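You operate a simulated robot arm through the tools that you are given. There is no shell and no other tool.

You are at the controls of a simulated two-armed robot. One attempt, no reset.

Task
Roll a LEMON label on to the bottle in the jig.
Fine: one run of the roller, the roller back, the label holder back in its stand, the bottle left in the jig. Set down upright: what you pick out.

It is judged by the outcome, as a careful person would: the job done as asked, and still so three seconds after it is handed in. It fails if anything else is knocked over, pushed out of place, dropped, spilled or broken.

Robot
Two 7-joint arms with two-finger parallel grippers on one trunk that stands fixed in place. Base frame: the origin is at the foot of the trunk, x ahead of it, y to its left, z up; the work surface is at about z = 750. Units: mm, rad, N and s.
The left shoulder is at [110, 170, 1364], the right one opposite. With the tool pointing down near the work surface each hand reaches from about 420 to 740 mm from the base axis, measured 20 degrees to its own side. Payload 1.57 kg a hand.
The TCP of each hand is the grasp point between the finger pads, 30 mm short of the fingertips. In the tool frame z runs along the fingers and y along their closing line. The gripper opens to 80 mm. The fingers are 17 mm wide and 12 mm thick; the gripper's body (40 by 82 mm) begins 80 mm behind the TCP.
Orientation is told as [roll, pitch, yaw] about the base's x, y, z axes, in that order, counted from this pose: with the fingers straight down and closing along the base's y, the tool's x points along the base's -x, its y along +y and its z along -z.

Tools
- The arms move only by the tool nudge_tool. It takes "left_moves", "right_moves" or both (then of equal length, played together; a hand with none holds still); each is a list of rows, each a list of 7 numbers: the shift along the tool's x, y, z in mm, then the turn, a rotation vector about the tool's x, y, z in rad, then the opening, from 0 (shut) to 1 (fully open). In form: [[x, y, z, rx, ry, rz, grip], ...]. A call has 1 to 20 rows; each row shifts and turns the commanded pose from where the row before left it, along the tool's axes as they then stand. Each row takes 0.2 s and may step no farther than 50 mm and 0.15 rad from the row before; otherwise, or with a gripper value out of range, the whole call is refused. A pose out of reach is approached as far as the arm can. The call stops where the force on the tool passes 60 N (or 10 N more than at its start, if that is more) or the arm is blocked; 0.2 s more then pass. Each finger travels about 72 mm/s and halts on what it meets, pressing with about 30 N; the grip force reading is that of the motor and also rises with nothing between the fingers. The clock runs only during rows and for 0.2 s after the last one: add rows that do not move to give the fingers time. It gives the time, the measured TCP pose, the force on the tool (base axes), the opening and the grip force at its end, in the units of the frame above (readings bear some noise), with the torque about the TCP (base axes, N m) and any sound that the robot's microphone picked up, and new pictures: "views" is both (left out), scene, wrist or none (wrist: the cameras of the hands that moved).
- Cameras (640 x 400 px; columns grow to the right, rows downward): "scene" is now at [141.6, 44.6, 1546]; the picture's right is [0.58, -0.81, 0.00], its down [-0.63, -0.45, -0.63] and it looks along [0.51, 0.36, -0.78] (base axes); focal length 370 px, centre (320, 200). "left" rides on the left gripper at [72, 7, -122] in its tool frame; the picture's right is [-0.09, 1.00, 0.00], its down [-0.84, -0.08, -0.54] and it looks along [-0.54, -0.05, 0.84] (tool axes); focal length 238 px, centre (320, 200). "right" rides on the right gripper at [72, -7, -122] in its tool frame; the picture's right is [0.09, 1.00, 0.00], its down [-0.84, 0.08, -0.54] and it looks along [-0.54, 0.05, 0.84] (tool axes); focal length 238 px, centre (320, 200). There is no depth. A picture from a camera that has moved, and an enlarged one, comes with that camera's place and axes in the base frame and with its lens.
- raise_lower(by): slides the trunk up (or, below 0, down) by that many mm; the arms and the scene camera ride with it, the base frame stays. It gives what a move gives, with no picture.
- head_to(pan, tilt): turns the head with the scene camera to pan (to the left, within 1.501 rad either way) and tilt (down, from -0.506 to 1.204), counted from straight ahead of the robot. It gives what a move gives, and a new picture of the scene camera.
- close_up(camera, box): a new picture of the part [left, top, right, bottom] of that camera's present view, enlarged. It takes no simulated time.
- close_job(): hands the job in; it is judged then, once.

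Places have to be worked out from the pictures, the camera data and where the tool is seen. Open the grippers and draw the arms clear of the work before you hand the job in, unless the task says otherwise.

The tools are called after "Emit:" by a JSON object that holds its "op" and its "data". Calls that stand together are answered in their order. nudge_tool: Moves the arms, as the interface text tells. Its arguments: {"type":"object","properties":{"left_moves":{"type":"array","items":{"type":"array","items":{"type":"number"}}},"right_moves":{"type":"array","items":{"type":"array","items":{"type":"number"}}},"views":{"type":"string","enum":["both","scene","wrist","none"]}},"required":[]} The other tools are called the same way: raise_lower (by) moves the trunk up or down; head_to (pan, tilt) turns the head that bears the scene camera; close_up (camera, box) takes an enlarged picture of a part of a camera's view; close_job () hands the job in.

At the start:

```text
t: 0.0
left_ee_pos: [491.3, 548.9, 985.0]
left_ee_rot: [-0.001, 0.0, 0.002]
left_contact_force: [-0.6, -0.3, 0.5]
left_ft_torque: [0.01, 0.03, -0.04]
left_gripper_width: 79.9
left_grip_force: 0.0
right_ee_pos: [592.3, 113.1, 1113.2]
right_ee_rot: [0.001, 0.001, 0.0]
right_contact_force: [0.4, -0.2, -0.5]
right_ft_torque: [0.01, 0.02, 0.01]
right_gripper_width: 80.2
right_grip_force: 0.0
trunk travel left (down, up): [-678.0, 212.0]
head pan, tilt (commanded): [0.621, 0.892]
```

scene: 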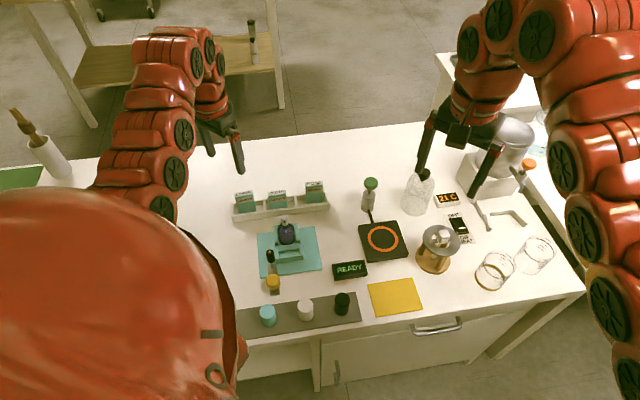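
right: 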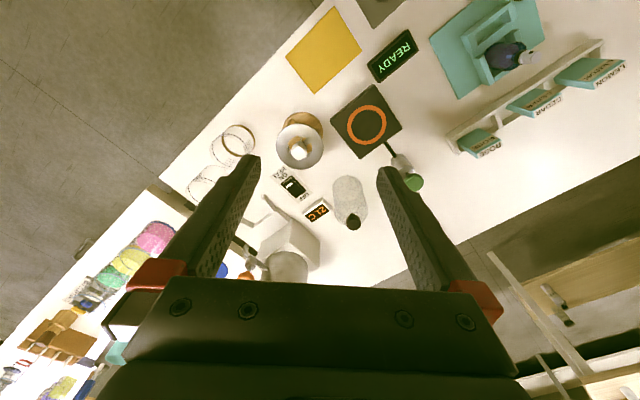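
left: 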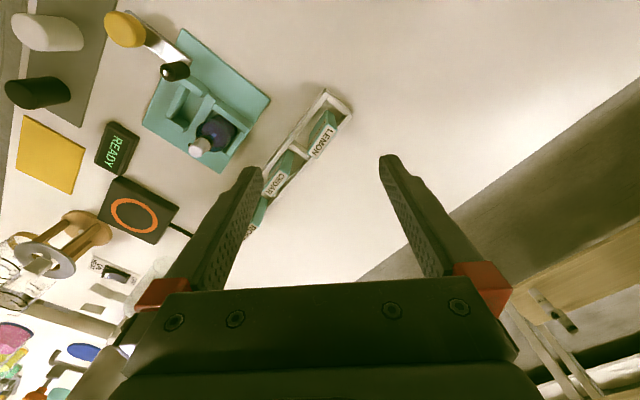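

I'll take enlarged pictures of the jig, the label stand and the tools around it before moving anything.

Emit:
{"op": "close_up", "data": {"camera": "scene", "box": [220, 170, 350, 300]}}

Emit:
{"op": "close_up", "data": {"camera": "left", "box": [90, 0, 370, 260]}}

Emit:
{"op": "close_up", "data": {"camera": "right", "box": [400, 0, 640, 180]}}

Emit:
{"op": "close_up", "data": {"camera": "scene", "box": [220, 240, 440, 340]}}

```text
3.08 times, centred on (285, 235) of scene
camera zoom: at [141.6, 44.6, 1546.0], right [0.58, -0.81, 0.0], down [-0.63, -0.45, -0.63], along [0.51, 0.36, -0.78], focal length 1137 px, centre (428, 92)
```

zoom: 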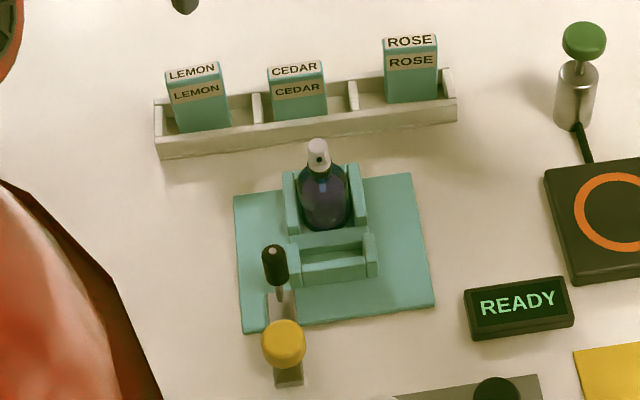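

```text
1.54 times, centred on (230, 130) of left
camera zoom: at [420.1, 556.2, 1105.9], right [0.09, 1.0, 0.0], down [0.84, -0.08, 0.54], along [0.54, -0.05, -0.84], focal length 367 px, centre (458, 308)
```

zoom: 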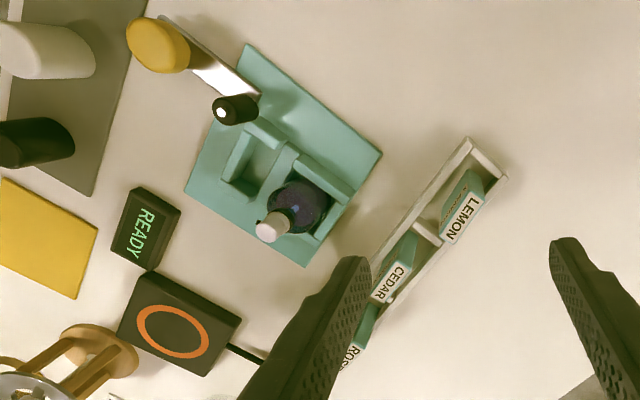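

```text
2.22 times, centred on (520, 90) of right
camera zoom: at [519.3, 107.0, 1236.1], right [-0.09, 1.0, 0.0], down [0.84, 0.08, 0.54], along [0.54, 0.05, -0.84], focal length 530 px, centre (-124, 444)
```

zoom: 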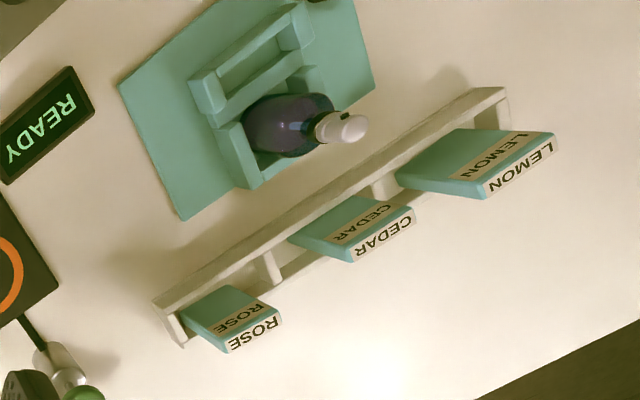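

```text
2.91 times, centred on (330, 290) of scene
camera zoom: at [141.6, 44.6, 1546.0], right [0.58, -0.81, 0.0], down [-0.63, -0.45, -0.63], along [0.51, 0.36, -0.78], focal length 1075 px, centre (291, -62)
```

zoom: 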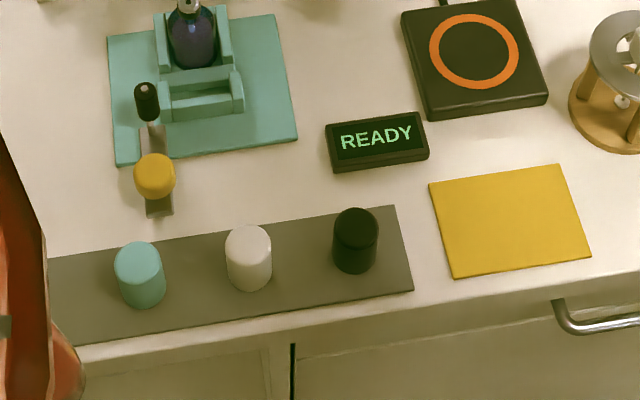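

The LEMON holder is the leftmost in the stand, and the jig has an empty slot in front of the bottle, with a black knob and a yellow knob on a metal strip. I need a finer look at that mechanism.

Emit:
{"op": "close_up", "data": {"camera": "scene", "box": [250, 240, 300, 300]}}

Emit:
{"op": "close_up", "data": {"camera": "left", "box": [90, 0, 290, 125]}}

Emit:
{"op": "close_up", "data": {"camera": "left", "box": [140, 70, 280, 170]}}

Emit:
{"op": "close_up", "data": {"camera": "scene", "box": [250, 205, 330, 275]}}

```text
6.67 times, centred on (275, 270) of scene
camera zoom: at [141.6, 44.6, 1546.0], right [0.58, -0.81, 0.0], down [-0.63, -0.45, -0.63], along [0.51, 0.36, -0.78], focal length 2464 px, centre (620, -267)
```

zoom: 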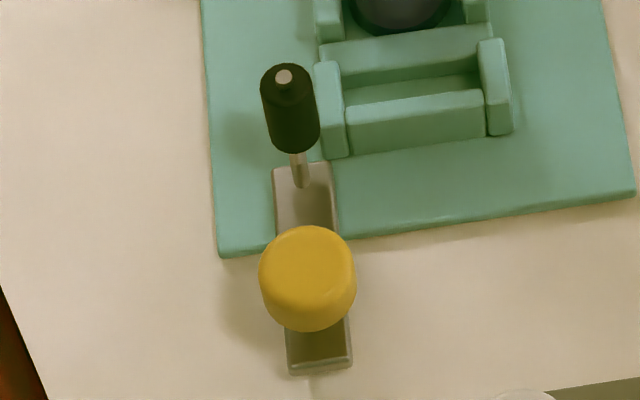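

```text
3.20 times, centred on (190, 62) of left
camera zoom: at [420.1, 556.2, 1105.9], right [0.09, 1.0, 0.0], down [0.84, -0.08, 0.54], along [0.54, -0.05, -0.84], focal length 763 px, centre (736, 640)
```

zoom: 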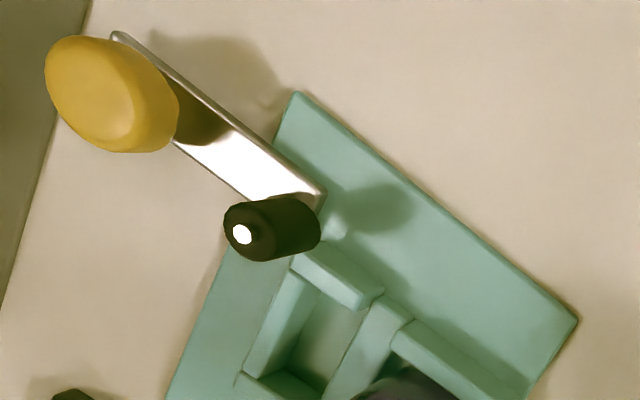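

```text
4.00 times, centred on (210, 120) of left
camera zoom: at [420.1, 556.2, 1105.9], right [0.09, 1.0, 0.0], down [0.84, -0.08, 0.54], along [0.54, -0.05, -0.84], focal length 953 px, centre (760, 520)
```

zoom: 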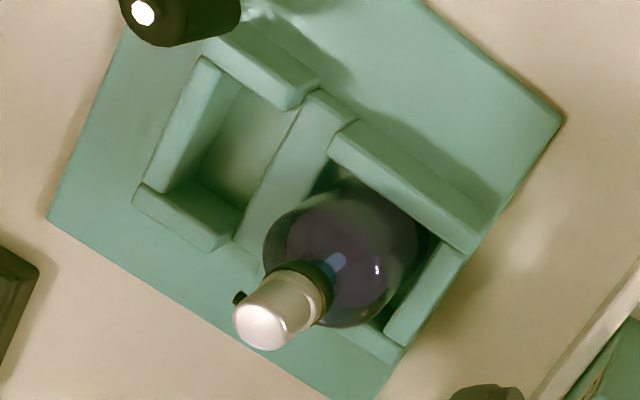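

```text
5.71 times, centred on (290, 240) of scene
camera zoom: at [141.6, 44.6, 1546.0], right [0.58, -0.81, 0.0], down [-0.63, -0.45, -0.63], along [0.51, 0.36, -0.78], focal length 2112 px, centre (491, -29)
```

zoom: 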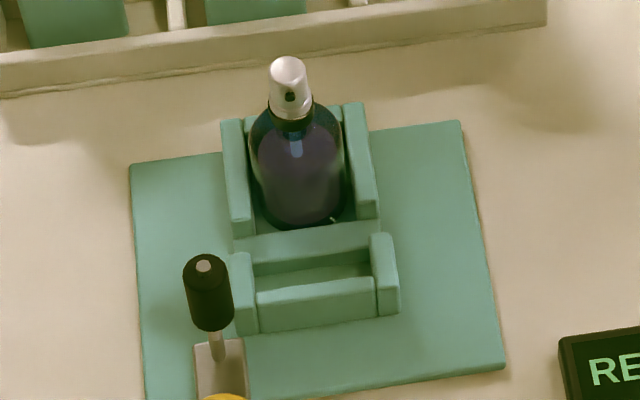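

The roller looks like a carriage (metal strip with the black roller on a pin and a yellow knob handle) at the jig's near-left corner. I'll zoom the stand and the bottom of the carriage to understand dimensions.

Emit:
{"op": "close_up", "data": {"camera": "scene", "box": [228, 175, 332, 225]}}

Emit:
{"op": "close_up", "data": {"camera": "left", "box": [240, 80, 370, 240]}}

Emit:
{"op": "close_up", "data": {"camera": "right", "box": [540, 30, 640, 110]}}

Emit:
{"op": "close_up", "data": {"camera": "scene", "box": [255, 265, 295, 305]}}

```text
6.15 times, centred on (280, 200) of scene
camera zoom: at [141.6, 44.6, 1546.0], right [0.58, -0.81, 0.0], down [-0.63, -0.45, -0.63], along [0.51, 0.36, -0.78], focal length 2274 px, centre (566, 200)
```

zoom: 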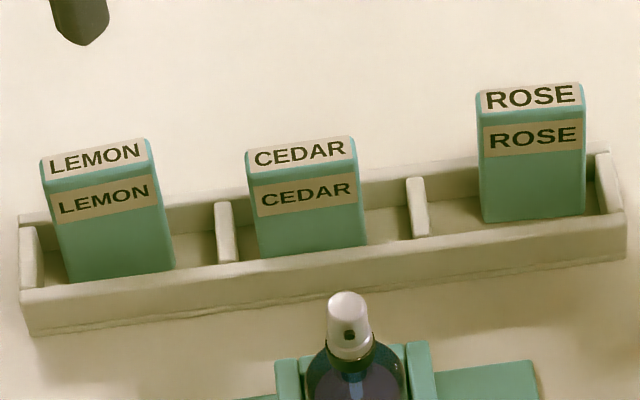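

```text
2.50 times, centred on (305, 160) of left
camera zoom: at [420.1, 556.2, 1105.9], right [0.09, 1.0, 0.0], down [0.84, -0.08, 0.54], along [0.54, -0.05, -0.84], focal length 596 px, centre (358, 300)
```

zoom: 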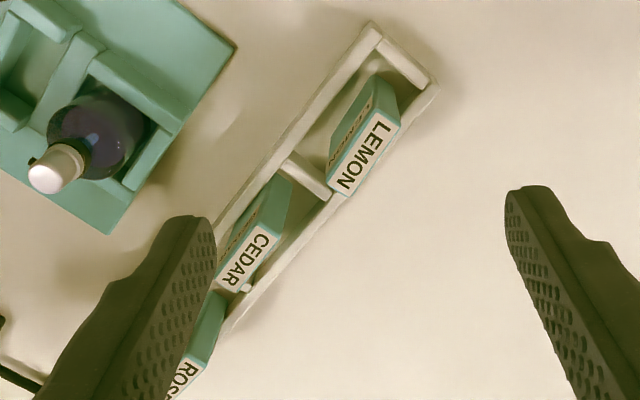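

```text
5.00 times, centred on (590, 70) of right
camera zoom: at [519.3, 107.0, 1236.1], right [-0.09, 1.0, 0.0], down [0.84, 0.08, 0.54], along [0.54, 0.05, -0.84], focal length 1192 px, centre (-1030, 850)
```

zoom: 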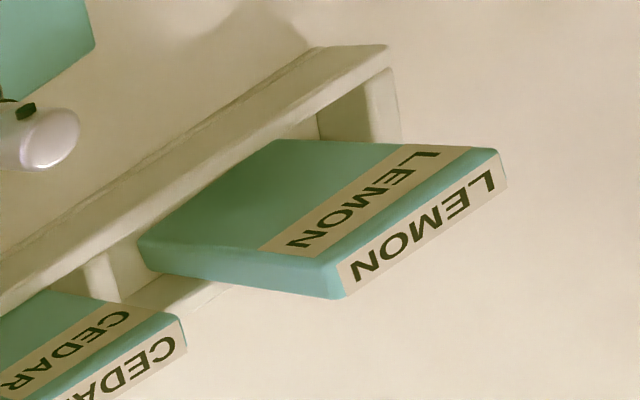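

```text
10.00 times, centred on (275, 285) of scene
camera zoom: at [141.6, 44.6, 1546.0], right [0.58, -0.81, 0.0], down [-0.63, -0.45, -0.63], along [0.51, 0.36, -0.78], focal length 3696 px, centre (770, -650)
```

zoom: 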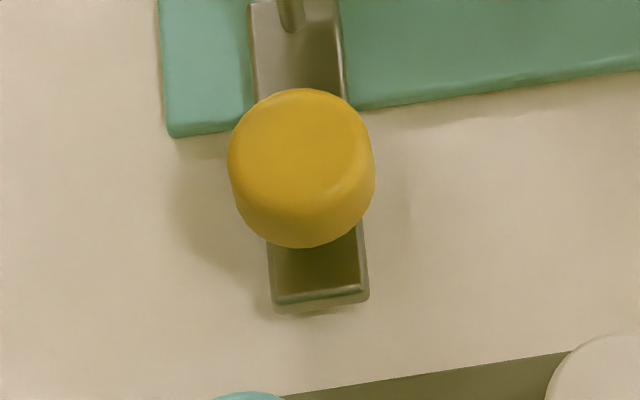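

Triangulating from two cameras puts the LEMON holder at about x 516, y 549, top z 828 (44 wide, 14 thick), with the stand and jig both turned 45°. I'll yaw the left hand +45° in place so the fingers close across the holder's width, and look again.

Emit:
{"op": "nudge_tool", "data": {"left_moves": [[0, 0, 0, 0, 0, -0.131, 1], [0, 0, 0, 0, 0, -0.131, 1], [0, 0, 0, 0, 0, -0.131, 1], [0, 0, 0, 0, 0, -0.131, 1], [0, 0, 0, 0, 0, -0.131, 1], [0, 0, 0, 0, 0, -0.13, 1], [0, 0, 0, 0, 0, 0, 1]]}}

```text
t: 1.6
left_ee_pos: [491.1, 549.5, 984.9]
left_ee_rot: [-0.001, 0.001, 0.789]
left_contact_force: [0.3, 0.6, 0.0]
left_ft_torque: [0.0, -0.03, 0.01]
left_gripper_width: 79.9
left_grip_force: 0.1
right_ee_pos: [591.7, 112.7, 1114.8]
right_ee_rot: [-0.001, -0.001, -0.001]
right_contact_force: [-0.4, 0.2, 0.5]
right_ft_torque: [-0.02, 0.02, 0.04]
right_gripper_width: 79.7
right_grip_force: 0.0
trunk travel left (down, up): [-678.0, 212.0]
head pan, tilt (commanded): [0.621, 0.892]
camera scene: at [141.6, 44.6, 1546.0], right [0.58, -0.81, 0.0], down [-0.63, -0.45, -0.63], along [0.51, 0.36, -0.78], focal length 370 px, centre (320, 200)
camera left: at [436.5, 503.4, 1106.0], right [-0.64, 0.77, 0.0], down [0.65, 0.54, 0.54], along [0.42, 0.35, -0.84], focal length 238 px, centre (320, 200)
```

scene: 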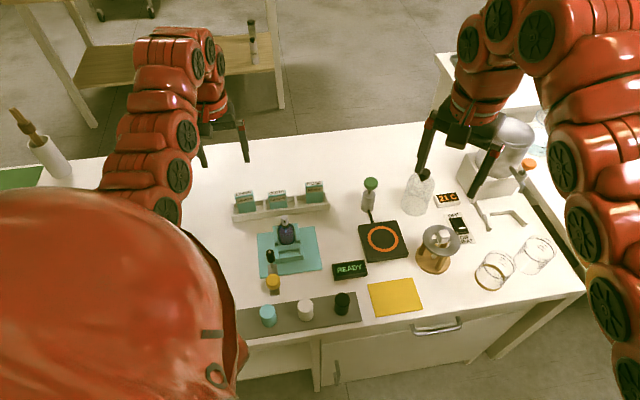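
left: 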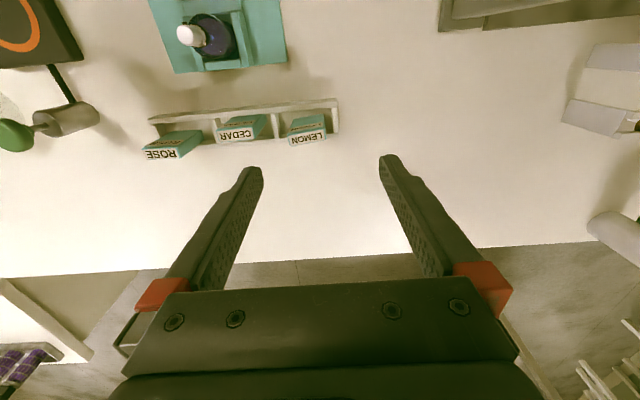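

The rotation worked. I'll now carry the hand (staying high) over the jig so the wrist camera shows the slot, bottle and roller carriage in detail.

Emit:
{"op": "nudge_tool", "data": {"left_moves": [[30, -27, 0, 0, 0, 0, 1], [34, -28, 0, 0, 0, 0, 1], [34, -28, 0, 0, 0, 0, 1], [34, -27, 0, 0, 0, 0, 1], [0, 0, 0, 0, 0, 0, 1]]}}

Emit:
{"op": "close_up", "data": {"camera": "left", "box": [200, 0, 480, 175]}}

```text
t: 2.8
left_ee_pos: [491.5, 549.8, 984.7]
left_ee_rot: [0.0, 0.002, 0.787]
left_contact_force: [-0.6, 0.4, -0.7]
left_ft_torque: [-0.01, -0.03, 0.03]
left_gripper_width: 80.1
left_grip_force: 0.1
left hand out of reach, approached as far as the arm can: row 1, 2, 3, 4
right_ee_pos: [592.1, 114.1, 1114.9]
right_ee_rot: [0.0, 0.001, 0.0]
right_contact_force: [-0.9, -0.1, -0.5]
right_ft_torque: [-0.01, 0.03, 0.0]
right_gripper_width: 80.1
right_grip_force: 0.1
trunk travel left (down, up): [-678.0, 212.0]
head pan, tilt (commanded): [0.621, 0.892]
camera scene: at [141.6, 44.6, 1546.0], right [0.58, -0.81, 0.0], down [-0.63, -0.45, -0.63], along [0.51, 0.36, -0.78], focal length 370 px, centre (320, 200)
camera left: at [436.5, 503.4, 1106.0], right [-0.64, 0.77, 0.0], down [0.65, 0.54, 0.54], along [0.42, 0.35, -0.84], focal length 238 px, centre (320, 200)
```

scene: 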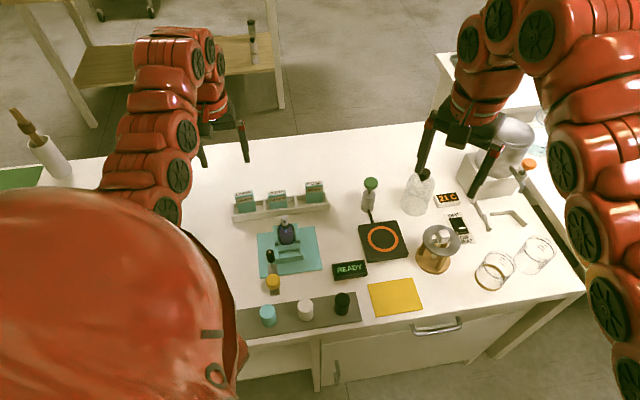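
left: 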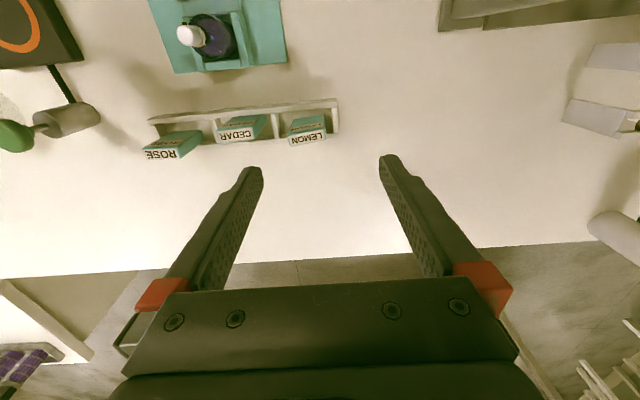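

```text
2.29 times, centred on (340, 88) of left
camera zoom: at [436.5, 503.4, 1106.0], right [-0.64, 0.77, 0.0], down [0.65, 0.54, 0.54], along [0.42, 0.35, -0.84], focal length 545 px, centre (274, 457)
```

zoom: 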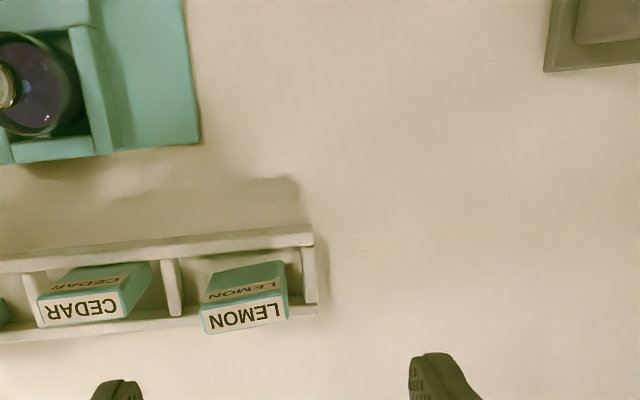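

The arm refused that shift as out of reach from this high pose. I'll test whether the commanded pose is intact and whether going lower works, with a small move down.

Emit:
{"op": "nudge_tool", "data": {"left_moves": [[0, 0, 20, 0, 0, 0, 1], [0, 0, 20, 0, 0, 0, 1], [0, 0, 0, 0, 0, 0, 1]], "views": "none"}}

```text
t: 3.6
left_ee_pos: [489.8, 549.3, 943.7]
left_ee_rot: [-0.001, 0.0, 0.788]
left_contact_force: [-0.2, -0.5, -0.5]
left_ft_torque: [0.02, -0.03, 0.0]
left_gripper_width: 79.9
left_grip_force: 0.0
right_ee_pos: [590.9, 111.7, 1114.3]
right_ee_rot: [0.0, -0.001, 0.0]
right_contact_force: [-0.2, 0.2, -0.4]
right_ft_torque: [-0.02, 0.03, 0.02]
right_gripper_width: 80.1
right_grip_force: 0.0
trunk travel left (down, up): [-678.0, 212.0]
head pan, tilt (commanded): [0.621, 0.892]
```

Down works, and the commanded pose starts from the actual one. Now a small test shift toward the jig at this height.

Emit:
{"op": "nudge_tool", "data": {"left_moves": [[20, -15, 0, 0, 0, 0, 1], [20, -15, 0, 0, 0, 0, 1], [0, 0, 0, 0, 0, 0, 1]], "views": "none"}}

```text
t: 4.4
left_ee_pos: [498.1, 532.1, 940.6]
left_ee_rot: [-0.001, 0.0, 0.786]
left_contact_force: [1.0, -0.1, -0.4]
left_ft_torque: [0.02, -0.02, 0.01]
left_gripper_width: 80.2
left_grip_force: 0.0
left hand out of reach, approached as far as the arm can: row 1, 2
right_ee_pos: [591.4, 113.0, 1115.3]
right_ee_rot: [-0.001, 0.0, -0.001]
right_contact_force: [0.3, 0.9, -0.9]
right_ft_torque: [0.03, 0.02, 0.01]
right_gripper_width: 80.3
right_grip_force: 0.1
trunk travel left (down, up): [-678.0, 212.0]
head pan, tilt (commanded): [0.621, 0.892]
```

There's a limit in this direction. I'll go down a bit more (fingertips stay above everything here: tips at ~z 880, holder top 828) and test whether inward reach improves with lower height.

Emit:
{"op": "nudge_tool", "data": {"left_moves": [[0, 0, 15, 0, 0, 0, 1], [0, 0, 15, 0, 0, 0, 1], [20, -15, 0, 0, 0, 0, 1], [20, -15, 0, 0, 0, 0, 1], [0, 0, 0, 0, 0, 0, 1]], "views": "scene"}}

```text
t: 5.6
left_ee_pos: [503.5, 495.1, 897.0]
left_ee_rot: [0.0, 0.003, 0.788]
left_contact_force: [-0.9, -0.2, 0.6]
left_ft_torque: [0.0, -0.02, -0.01]
left_gripper_width: 79.9
left_grip_force: 0.0
left hand out of reach, approached as far as the arm can: row 3, 4
right_ee_pos: [591.2, 112.9, 1114.9]
right_ee_rot: [0.0, -0.001, 0.001]
right_contact_force: [0.2, -0.9, 0.4]
right_ft_torque: [0.0, 0.01, 0.01]
right_gripper_width: 79.9
right_grip_force: 0.0
trunk travel left (down, up): [-678.0, 212.0]
head pan, tilt (commanded): [0.621, 0.892]
camera scene: at [141.1, 44.9, 1546.0], right [0.58, -0.81, 0.0], down [-0.63, -0.45, -0.63], along [0.51, 0.36, -0.78], focal length 370 px, centre (320, 200)
```

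scene: 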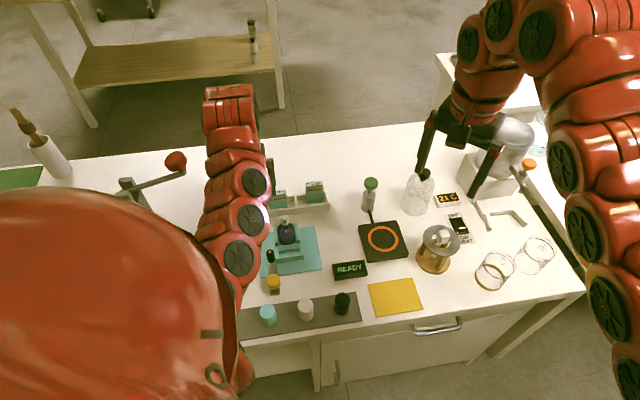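

Lower height helped (it reached [503, 495]), so it's a minimum-distance limit; raising the trunk should open the inward reach. I'll raise it 120 mm.

Emit:
{"op": "raise_lower", "data": {"by": 120}}

```text
t: 7.1
left_ee_pos: [503.6, 494.4, 1016.7]
left_ee_rot: [0.0, 0.003, 0.786]
left_contact_force: [-0.5, -0.7, 0.5]
left_ft_torque: [-0.02, 0.0, -0.02]
left_gripper_width: 79.9
left_grip_force: 0.2
right_ee_pos: [592.2, 113.4, 1234.7]
right_ee_rot: [0.0, 0.0, 0.0]
right_contact_force: [-0.3, 0.0, 0.3]
right_ft_torque: [0.01, 0.02, 0.0]
right_gripper_width: 80.0
right_grip_force: 0.2
trunk travel left (down, up): [-798.0, 92.0]
head pan, tilt (commanded): [0.621, 0.892]
```

Trunk is up 120. Now I'll go down 60 mm and in toward the jig, still well above the bottle (top ≈ 859).

Emit:
{"op": "nudge_tool", "data": {"left_moves": [[0, 0, 30, 0, 0, 0, 1], [0, 0, 30, 0, 0, 0, 1], [35, -21, 0, 0, 0, 0, 1], [35, -21, 0, 0, 0, 0, 1], [35, -21, 0, 0, 0, 0, 1], [0, 0, 0, 0, 0, 0, 1]]}}

```text
t: 8.5
left_ee_pos: [474.2, 376.5, 955.3]
left_ee_rot: [0.0, 0.002, 0.788]
left_contact_force: [-0.6, 0.0, 0.6]
left_ft_torque: [0.0, -0.02, 0.02]
left_gripper_width: 80.2
left_grip_force: 0.0
right_ee_pos: [590.7, 113.5, 1234.7]
right_ee_rot: [0.0, 0.0, -0.001]
right_contact_force: [-0.7, 1.2, 0.9]
right_ft_torque: [-0.02, 0.01, 0.0]
right_gripper_width: 80.1
right_grip_force: 0.2
trunk travel left (down, up): [-798.0, 92.0]
head pan, tilt (commanded): [0.621, 0.892]
camera scene: at [141.5, 45.1, 1666.0], right [0.58, -0.81, 0.0], down [-0.63, -0.45, -0.63], along [0.51, 0.36, -0.78], focal length 370 px, centre (320, 200)
camera left: at [418.4, 330.2, 1077.4], right [-0.64, 0.77, 0.0], down [0.65, 0.54, 0.54], along [0.42, 0.35, -0.84], focal length 238 px, centre (320, 200)
```

scene: 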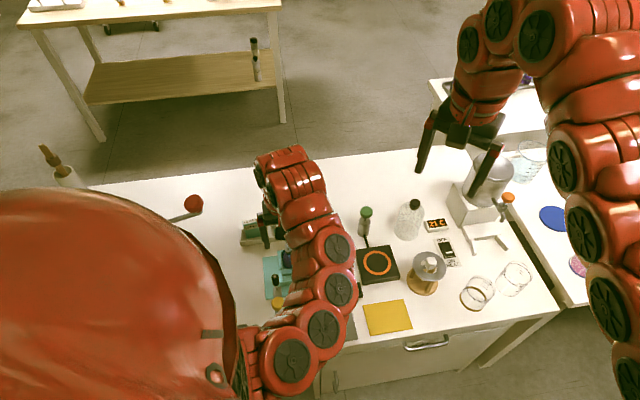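
left: 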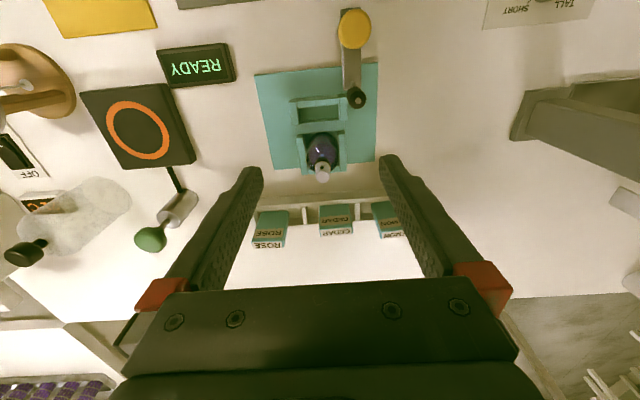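

Reached over the jig at z 955. Zooming the wrist camera on the jig, roller and knob.

Emit:
{"op": "close_up", "data": {"camera": "left", "box": [250, 0, 400, 100]}}

Emit:
{"op": "close_up", "data": {"camera": "left", "box": [240, 50, 400, 200]}}

Emit:
{"op": "close_up", "data": {"camera": "left", "box": [250, 170, 410, 260]}}

```text
4.00 times, centred on (325, 50) of left
camera zoom: at [418.4, 330.2, 1077.4], right [-0.64, 0.77, 0.0], down [0.65, 0.54, 0.54], along [0.42, 0.35, -0.84], focal length 953 px, centre (300, 800)
```

zoom: 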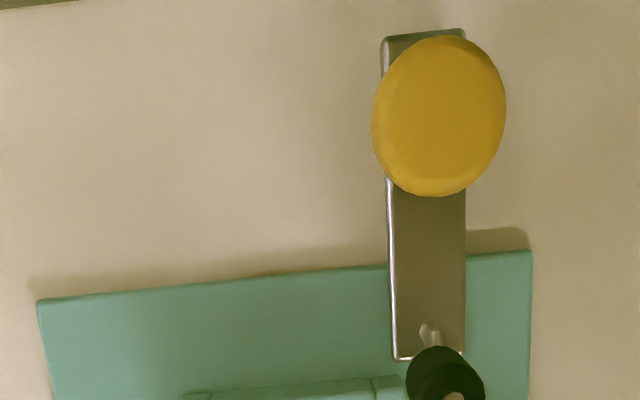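

```text
2.67 times, centred on (320, 125) of left
camera zoom: at [418.4, 330.2, 1077.4], right [-0.64, 0.77, 0.0], down [0.65, 0.54, 0.54], along [0.42, 0.35, -0.84], focal length 636 px, centre (320, 400)
```

zoom: 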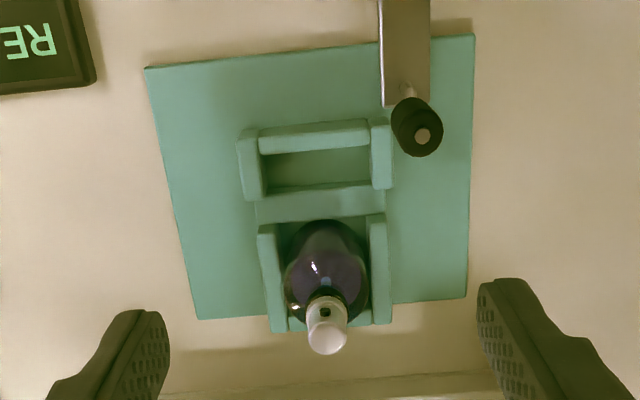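

```text
4.00 times, centred on (330, 215) of left
camera zoom: at [418.4, 330.2, 1077.4], right [-0.64, 0.77, 0.0], down [0.65, 0.54, 0.54], along [0.42, 0.35, -0.84], focal length 953 px, centre (280, 140)
```

zoom: 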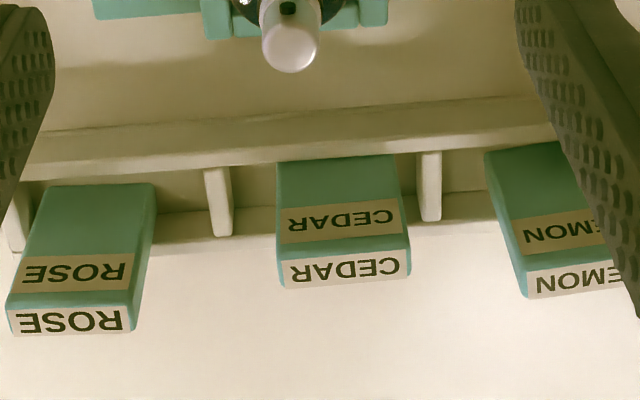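

Very clear view now. I'll enlarge the slot, bottle and roller further to measure the slot gap precisely.

Emit:
{"op": "close_up", "data": {"camera": "left", "box": [290, 85, 362, 130]}}

Emit:
{"op": "close_up", "data": {"camera": "left", "box": [290, 120, 362, 185]}}

Emit:
{"op": "close_up", "data": {"camera": "left", "box": [325, 60, 385, 120]}}

Emit:
{"op": "close_up", "data": {"camera": "left", "box": [470, 0, 620, 60]}}

```text
8.89 times, centred on (326, 108) of left
camera zoom: at [418.4, 330.2, 1077.4], right [-0.64, 0.77, 0.0], down [0.65, 0.54, 0.54], along [0.42, 0.35, -0.84], focal length 2119 px, centre (267, 1022)
```

zoom: 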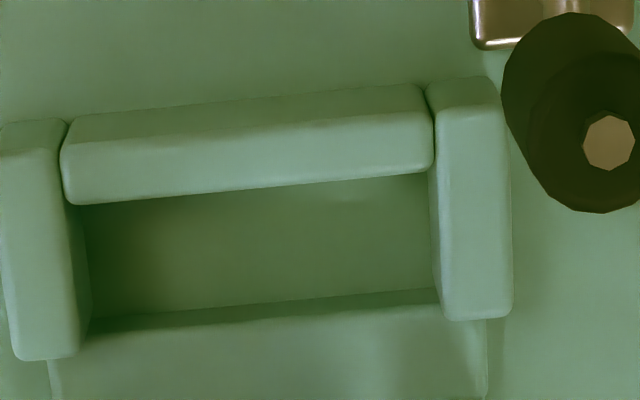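

```text
6.15 times, centred on (326, 152) of left
camera zoom: at [418.4, 330.2, 1077.4], right [-0.64, 0.77, 0.0], down [0.65, 0.54, 0.54], along [0.42, 0.35, -0.84], focal length 1467 px, centre (283, 492)
```

zoom: 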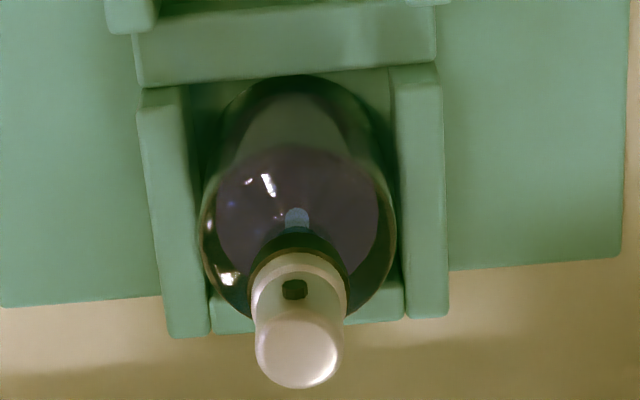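

```text
6.67 times, centred on (355, 90) of left
camera zoom: at [418.4, 330.2, 1077.4], right [-0.64, 0.77, 0.0], down [0.65, 0.54, 0.54], along [0.42, 0.35, -0.84], focal length 1589 px, centre (87, 933)
```

zoom: 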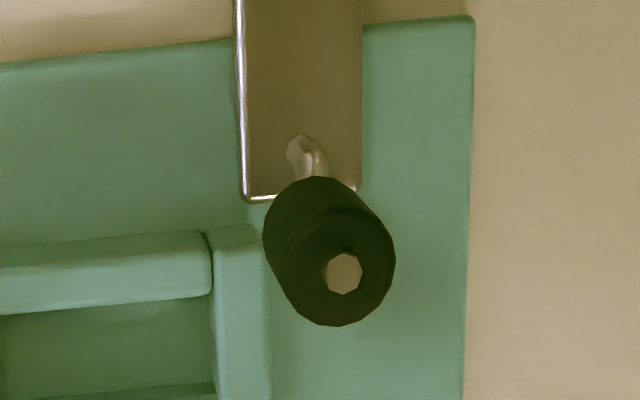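

```text
4.27 times, centred on (545, 30) of left
camera zoom: at [418.4, 330.2, 1077.4], right [-0.64, 0.77, 0.0], down [0.65, 0.54, 0.54], along [0.42, 0.35, -0.84], focal length 1017 px, centre (-640, 925)
```

zoom: 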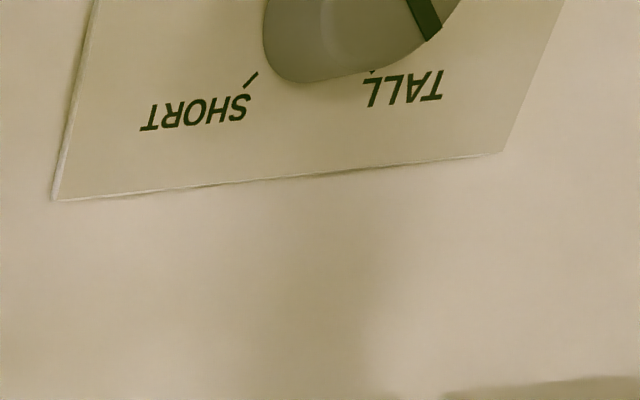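

There's a SHORT/TALL selector near the front-left of the bench that was hidden before. I'll turn the head to see the left part of the bench and learn what it belongs to.

Emit:
{"op": "head_to", "data": {"pan": 1.1, "tilt": 0.8}}

Emit:
{"op": "close_up", "data": {"camera": "left", "box": [400, 0, 640, 200]}}

```text
t: 9.4
left_ee_pos: [472.6, 375.6, 955.8]
left_ee_rot: [0.001, 0.0, 0.787]
left_contact_force: [-0.4, 0.7, 0.2]
left_ft_torque: [-0.01, -0.01, 0.0]
left_gripper_width: 80.2
left_grip_force: 0.0
right_ee_pos: [591.6, 111.7, 1233.8]
right_ee_rot: [-0.001, -0.001, 0.001]
right_contact_force: [-0.5, -0.2, 0.3]
right_ft_torque: [-0.01, 0.01, 0.0]
right_gripper_width: 79.8
right_grip_force: 0.1
trunk travel left (down, up): [-798.0, 92.0]
head pan, tilt (commanded): [1.1, 0.799]
camera scene: at [116.6, 72.1, 1673.3], right [0.89, -0.45, 0.0], down [-0.33, -0.64, -0.7], along [0.32, 0.62, -0.72], focal length 370 px, centre (320, 200)
```

scene: 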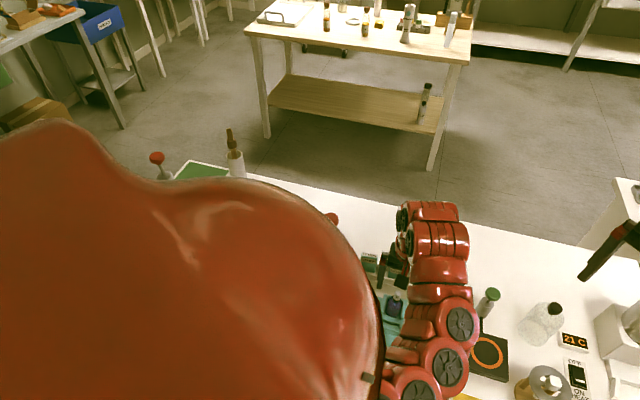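

```text
2.00 times, centred on (520, 100) of left
camera zoom: at [418.7, 330.0, 1077.6], right [-0.64, 0.77, 0.0], down [0.65, 0.54, 0.54], along [0.42, 0.35, -0.84], focal length 477 px, centre (-80, 400)
```

zoom: 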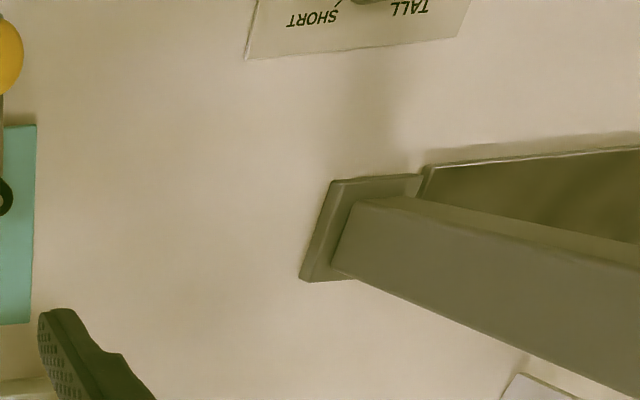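

A press with a red-ball lever stands on the left; I need its position well to keep the arm clear. Turning the head back partway for a better view.

Emit:
{"op": "head_to", "data": {"pan": 0.75, "tilt": 0.75}}

Emit:
{"op": "close_up", "data": {"camera": "scene", "box": [150, 130, 350, 330]}}

```text
t: 10.2
left_ee_pos: [472.1, 376.3, 956.1]
left_ee_rot: [0.0, 0.002, 0.786]
left_contact_force: [0.5, -0.1, -0.3]
left_ft_torque: [0.0, 0.0, 0.02]
left_gripper_width: 79.8
left_grip_force: 0.0
right_ee_pos: [591.5, 112.2, 1235.0]
right_ee_rot: [0.001, 0.0, 0.001]
right_contact_force: [0.4, -0.7, 0.3]
right_ft_torque: [0.01, 0.0, 0.02]
right_gripper_width: 80.2
right_grip_force: 0.1
trunk travel left (down, up): [-798.0, 92.0]
head pan, tilt (commanded): [0.75, 0.75]
camera scene: at [140.4, 57.0, 1677.3], right [0.68, -0.73, 0.0], down [-0.5, -0.47, -0.73], along [0.53, 0.5, -0.68], focal length 370 px, centre (320, 200)
```

scene: 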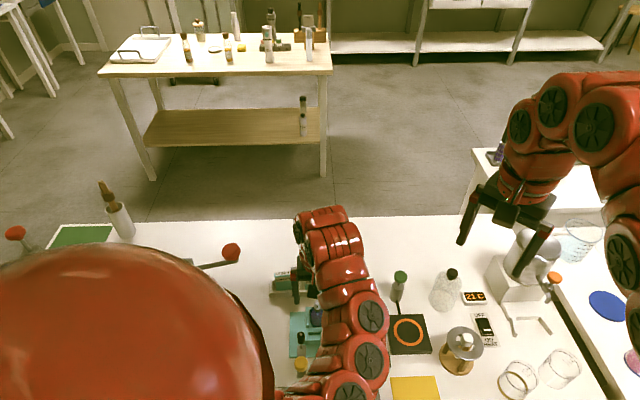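

```text
2.00 times, centred on (250, 230) of scene
camera zoom: at [140.4, 57.0, 1677.3], right [0.68, -0.73, 0.0], down [-0.5, -0.47, -0.73], along [0.53, 0.5, -0.68], focal length 739 px, centre (460, 140)
```

zoom: 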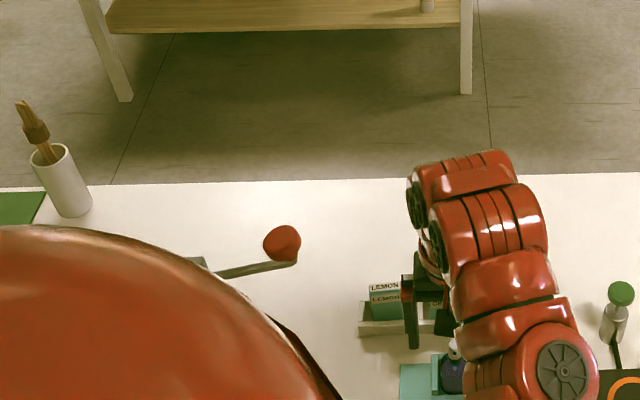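

The red lever ball is at roughly [378, 536, 1063], close to where the forearm will pass, so I'll keep the trunk high and watch. Moving over the LEMON holder at z 955 first, checking the gap in the scene picture.

Emit:
{"op": "nudge_tool", "data": {"left_moves": [[-38, 22, 0, 0, 0, 0, 1], [-38, 23, 0, 0, 0, 0, 1], [-38, 23, 0, 0, 0, 0, 1], [-20, 11, 0, 0, 0, 0, 1], [0, 0, 0, 0, 0, 0, 0.82], [0, 0, 0, 0, 0, 0, 0.82]]}}

Emit:
{"op": "close_up", "data": {"camera": "scene", "box": [150, 130, 350, 330]}}

```text
t: 11.7
left_ee_pos: [513.8, 526.4, 957.1]
left_ee_rot: [0.0, 0.003, 0.788]
left_contact_force: [-0.5, 0.3, -1.0]
left_ft_torque: [0.01, -0.06, 0.01]
left_gripper_width: 65.8
left_grip_force: 0.0
right_ee_pos: [591.2, 113.9, 1234.5]
right_ee_rot: [0.001, 0.0, 0.0]
right_contact_force: [-0.2, -0.8, -0.3]
right_ft_torque: [-0.01, 0.03, 0.01]
right_gripper_width: 80.1
right_grip_force: 0.0
trunk travel left (down, up): [-798.0, 92.0]
head pan, tilt (commanded): [0.75, 0.75]
camera scene: at [140.5, 57.3, 1677.3], right [0.68, -0.73, 0.0], down [-0.5, -0.47, -0.73], along [0.53, 0.5, -0.68], focal length 370 px, centre (320, 200)
camera left: at [458.5, 481.6, 1077.7], right [-0.64, 0.77, 0.0], down [0.65, 0.54, 0.54], along [0.42, 0.35, -0.84], focal length 238 px, centre (320, 200)
```

scene: 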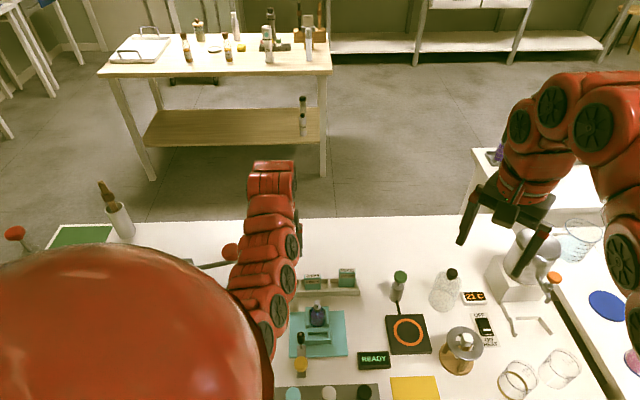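
left: 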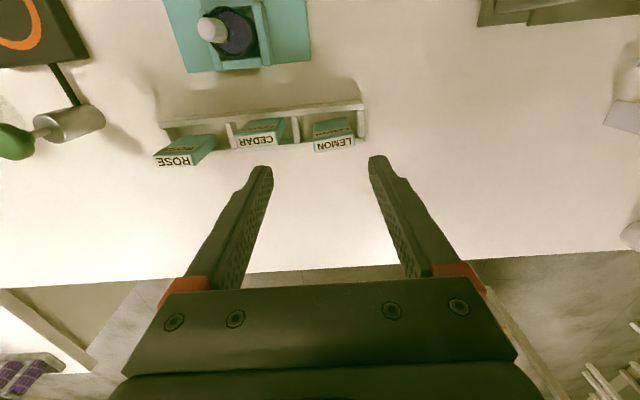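

```text
2.00 times, centred on (250, 230) of scene
camera zoom: at [140.5, 57.3, 1677.3], right [0.68, -0.73, 0.0], down [-0.5, -0.47, -0.73], along [0.53, 0.5, -0.68], focal length 739 px, centre (460, 140)
```

zoom: 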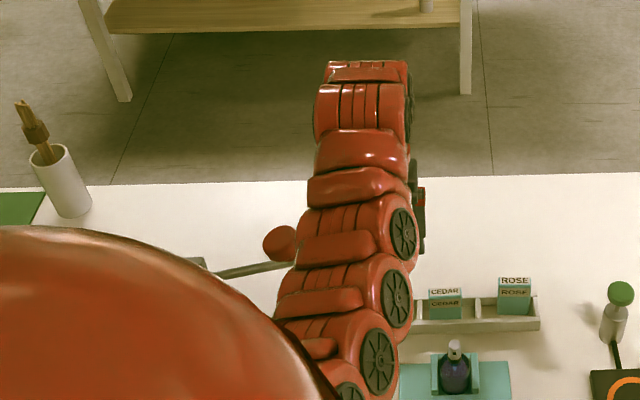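

The hand is near LEMON at z 957; from the apparent segment widths the forearm passes about 100 mm beside and well above the ball. I'll zoom in on the LEMON holder from here to refine its position.

Emit:
{"op": "close_up", "data": {"camera": "left", "box": [290, 95, 380, 160]}}

Emit:
{"op": "close_up", "data": {"camera": "left", "box": [150, 90, 380, 180]}}

```text
6.15 times, centred on (335, 128) of left
camera zoom: at [458.5, 481.6, 1077.7], right [-0.64, 0.77, 0.0], down [0.65, 0.54, 0.54], along [0.42, 0.35, -0.84], focal length 1467 px, centre (228, 646)
```

zoom: 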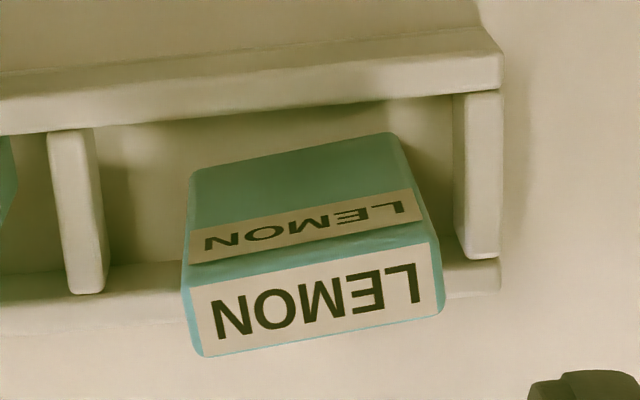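

```text
2.78 times, centred on (265, 135) of left
camera zoom: at [458.5, 481.6, 1077.7], right [-0.64, 0.77, 0.0], down [0.65, 0.54, 0.54], along [0.42, 0.35, -0.84], focal length 663 px, centre (473, 381)
```

zoom: 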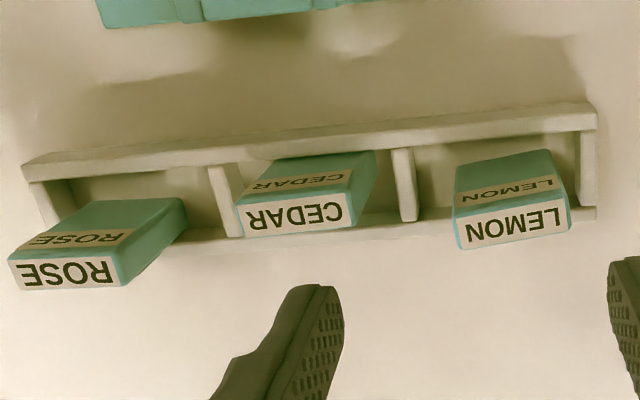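

LEMON's centre computes to f 754, r −24 (x≈516, y≈550), yawed about 0.08 rad relative to the stand. I'll align over it, turn by that yaw and descend to about z 905.

Emit:
{"op": "nudge_tool", "data": {"left_moves": [[-17, 14, 0, 0, 0, 0, 0.82], [0, 0, 0, 0, 0, -0.08, 0.82], [0, 0, 25, 0, 0, 0, 0.82], [0, 0, 25, 0, 0, 0, 0.82], [0, 0, 0, 0, 0, 0, 0.82]]}}

Emit:
{"op": "close_up", "data": {"camera": "scene", "box": [150, 130, 350, 330]}}

Emit:
{"op": "close_up", "data": {"camera": "left", "box": [250, 100, 410, 220]}}

```text
t: 12.8
left_ee_pos: [515.0, 547.1, 907.8]
left_ee_rot: [-0.001, 0.0, 0.867]
left_contact_force: [-0.9, -0.4, 0.0]
left_ft_torque: [0.01, 0.01, 0.0]
left_gripper_width: 65.5
left_grip_force: 0.0
right_ee_pos: [591.6, 113.2, 1234.7]
right_ee_rot: [-0.001, -0.001, 0.0]
right_contact_force: [-0.1, 0.2, 0.2]
right_ft_torque: [0.02, 0.03, 0.02]
right_gripper_width: 79.8
right_grip_force: 0.0
trunk travel left (down, up): [-798.0, 92.0]
head pan, tilt (commanded): [0.75, 0.75]
camera scene: at [140.3, 56.5, 1677.3], right [0.68, -0.73, 0.0], down [-0.5, -0.46, -0.73], along [0.53, 0.5, -0.68], focal length 370 px, centre (320, 200)
camera left: at [463.1, 497.5, 1029.8], right [-0.7, 0.71, 0.0], down [0.6, 0.59, 0.54], along [0.39, 0.38, -0.84], focal length 238 px, centre (320, 200)
```

scene: 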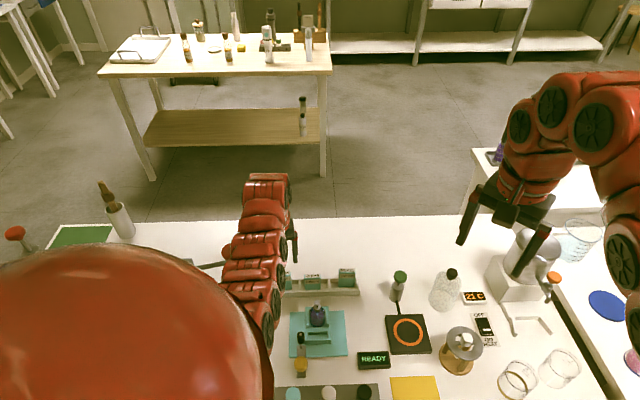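
left: 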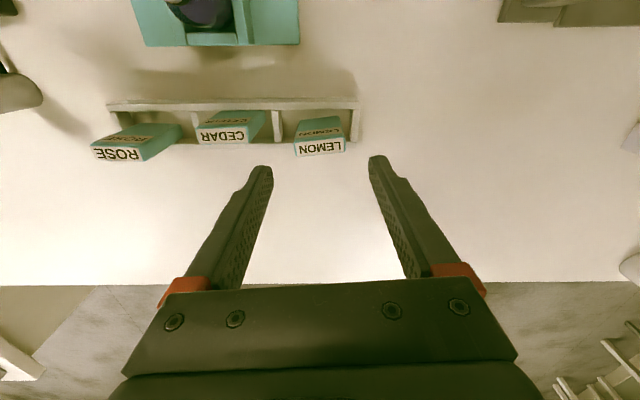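

```text
2.00 times, centred on (250, 230) of scene
camera zoom: at [140.3, 56.5, 1677.3], right [0.68, -0.73, 0.0], down [-0.5, -0.46, -0.73], along [0.53, 0.5, -0.68], focal length 739 px, centre (460, 140)
```

zoom: 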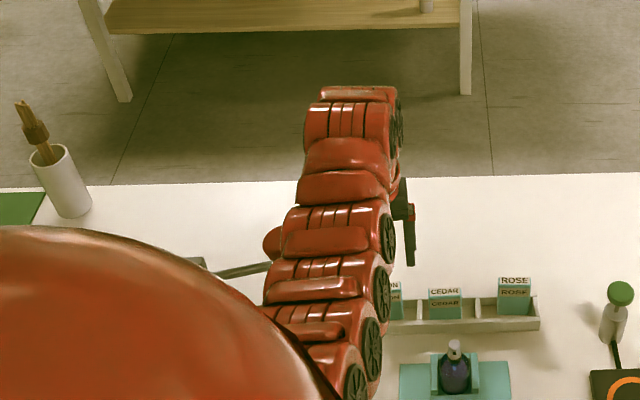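

```text
3.33 times, centred on (330, 160) of left
camera zoom: at [463.1, 497.5, 1029.8], right [-0.7, 0.71, 0.0], down [0.6, 0.59, 0.54], along [0.39, 0.38, -0.84], focal length 794 px, centre (287, 333)
```

zoom: 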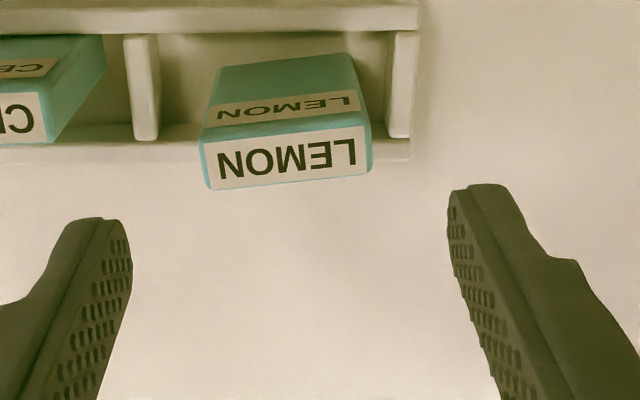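

Aligned in r; about 2 mm short in f, and the arm is ~140 mm from the ball by my estimate. Correcting and descending to z ≈ 862 (tips just above the holder top), then checking clearance again.

Emit:
{"op": "nudge_tool", "data": {"left_moves": [[-2.3, 0, 0, 0, 0, -0.02, 0.82], [0, 0, 15, 0, 0, 0, 0.82], [0, 0, 15, 0, 0, 0, 0.82], [0, 0, 15, 0, 0, 0, 0.82], [0, 0, 0, 0, 0, 0, 0.82]]}}

Emit:
{"op": "close_up", "data": {"camera": "scene", "box": [150, 130, 350, 330]}}

Emit:
{"op": "close_up", "data": {"camera": "left", "box": [240, 90, 420, 225]}}

```text
t: 14.1
left_ee_pos: [517.6, 549.6, 862.2]
left_ee_rot: [0.0, -0.002, 0.887]
left_contact_force: [0.3, 0.7, 0.5]
left_ft_torque: [-0.02, 0.0, 0.03]
left_gripper_width: 65.5
left_grip_force: 0.1
right_ee_pos: [591.1, 112.0, 1233.7]
right_ee_rot: [0.001, 0.0, 0.001]
right_contact_force: [-0.4, 0.8, 0.4]
right_ft_torque: [0.0, 0.01, 0.03]
right_gripper_width: 80.3
right_grip_force: 0.1
trunk travel left (down, up): [-798.0, 92.0]
head pan, tilt (commanded): [0.75, 0.75]
camera scene: at [140.3, 56.9, 1677.3], right [0.68, -0.73, 0.0], down [-0.5, -0.47, -0.73], along [0.53, 0.5, -0.68], focal length 370 px, centre (320, 200)
camera left: at [467.2, 498.6, 983.8], right [-0.71, 0.7, 0.0], down [0.59, 0.6, 0.54], along [0.38, 0.39, -0.84], focal length 238 px, centre (320, 200)
```

scene: 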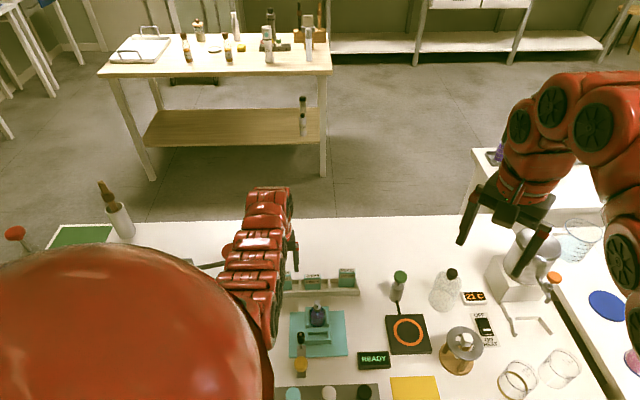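
left: 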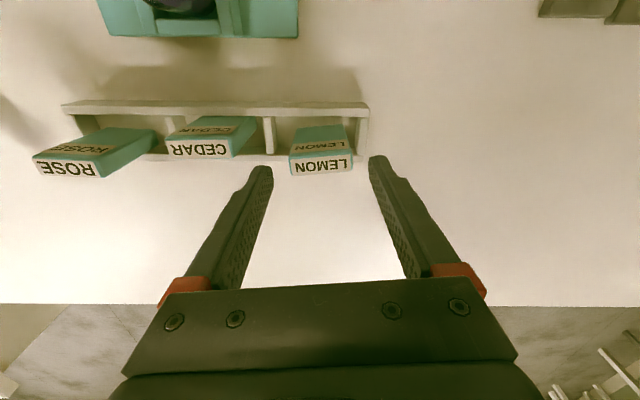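

```text
2.00 times, centred on (250, 230) of scene
camera zoom: at [140.3, 56.9, 1677.3], right [0.68, -0.73, 0.0], down [-0.5, -0.47, -0.73], along [0.53, 0.5, -0.68], focal length 739 px, centre (460, 140)
```

zoom: 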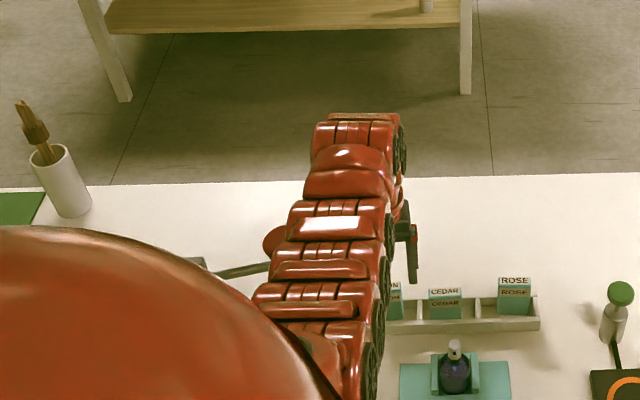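

```text
2.96 times, centred on (330, 158) of left
camera zoom: at [467.2, 498.6, 983.8], right [-0.71, 0.7, 0.0], down [0.59, 0.6, 0.54], along [0.38, 0.39, -0.84], focal length 706 px, centre (290, 326)
```

zoom: 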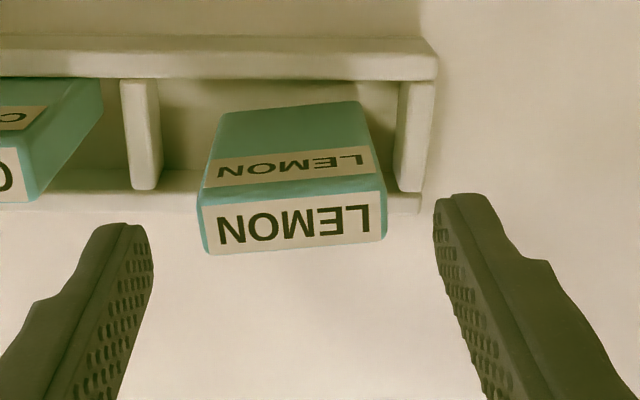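

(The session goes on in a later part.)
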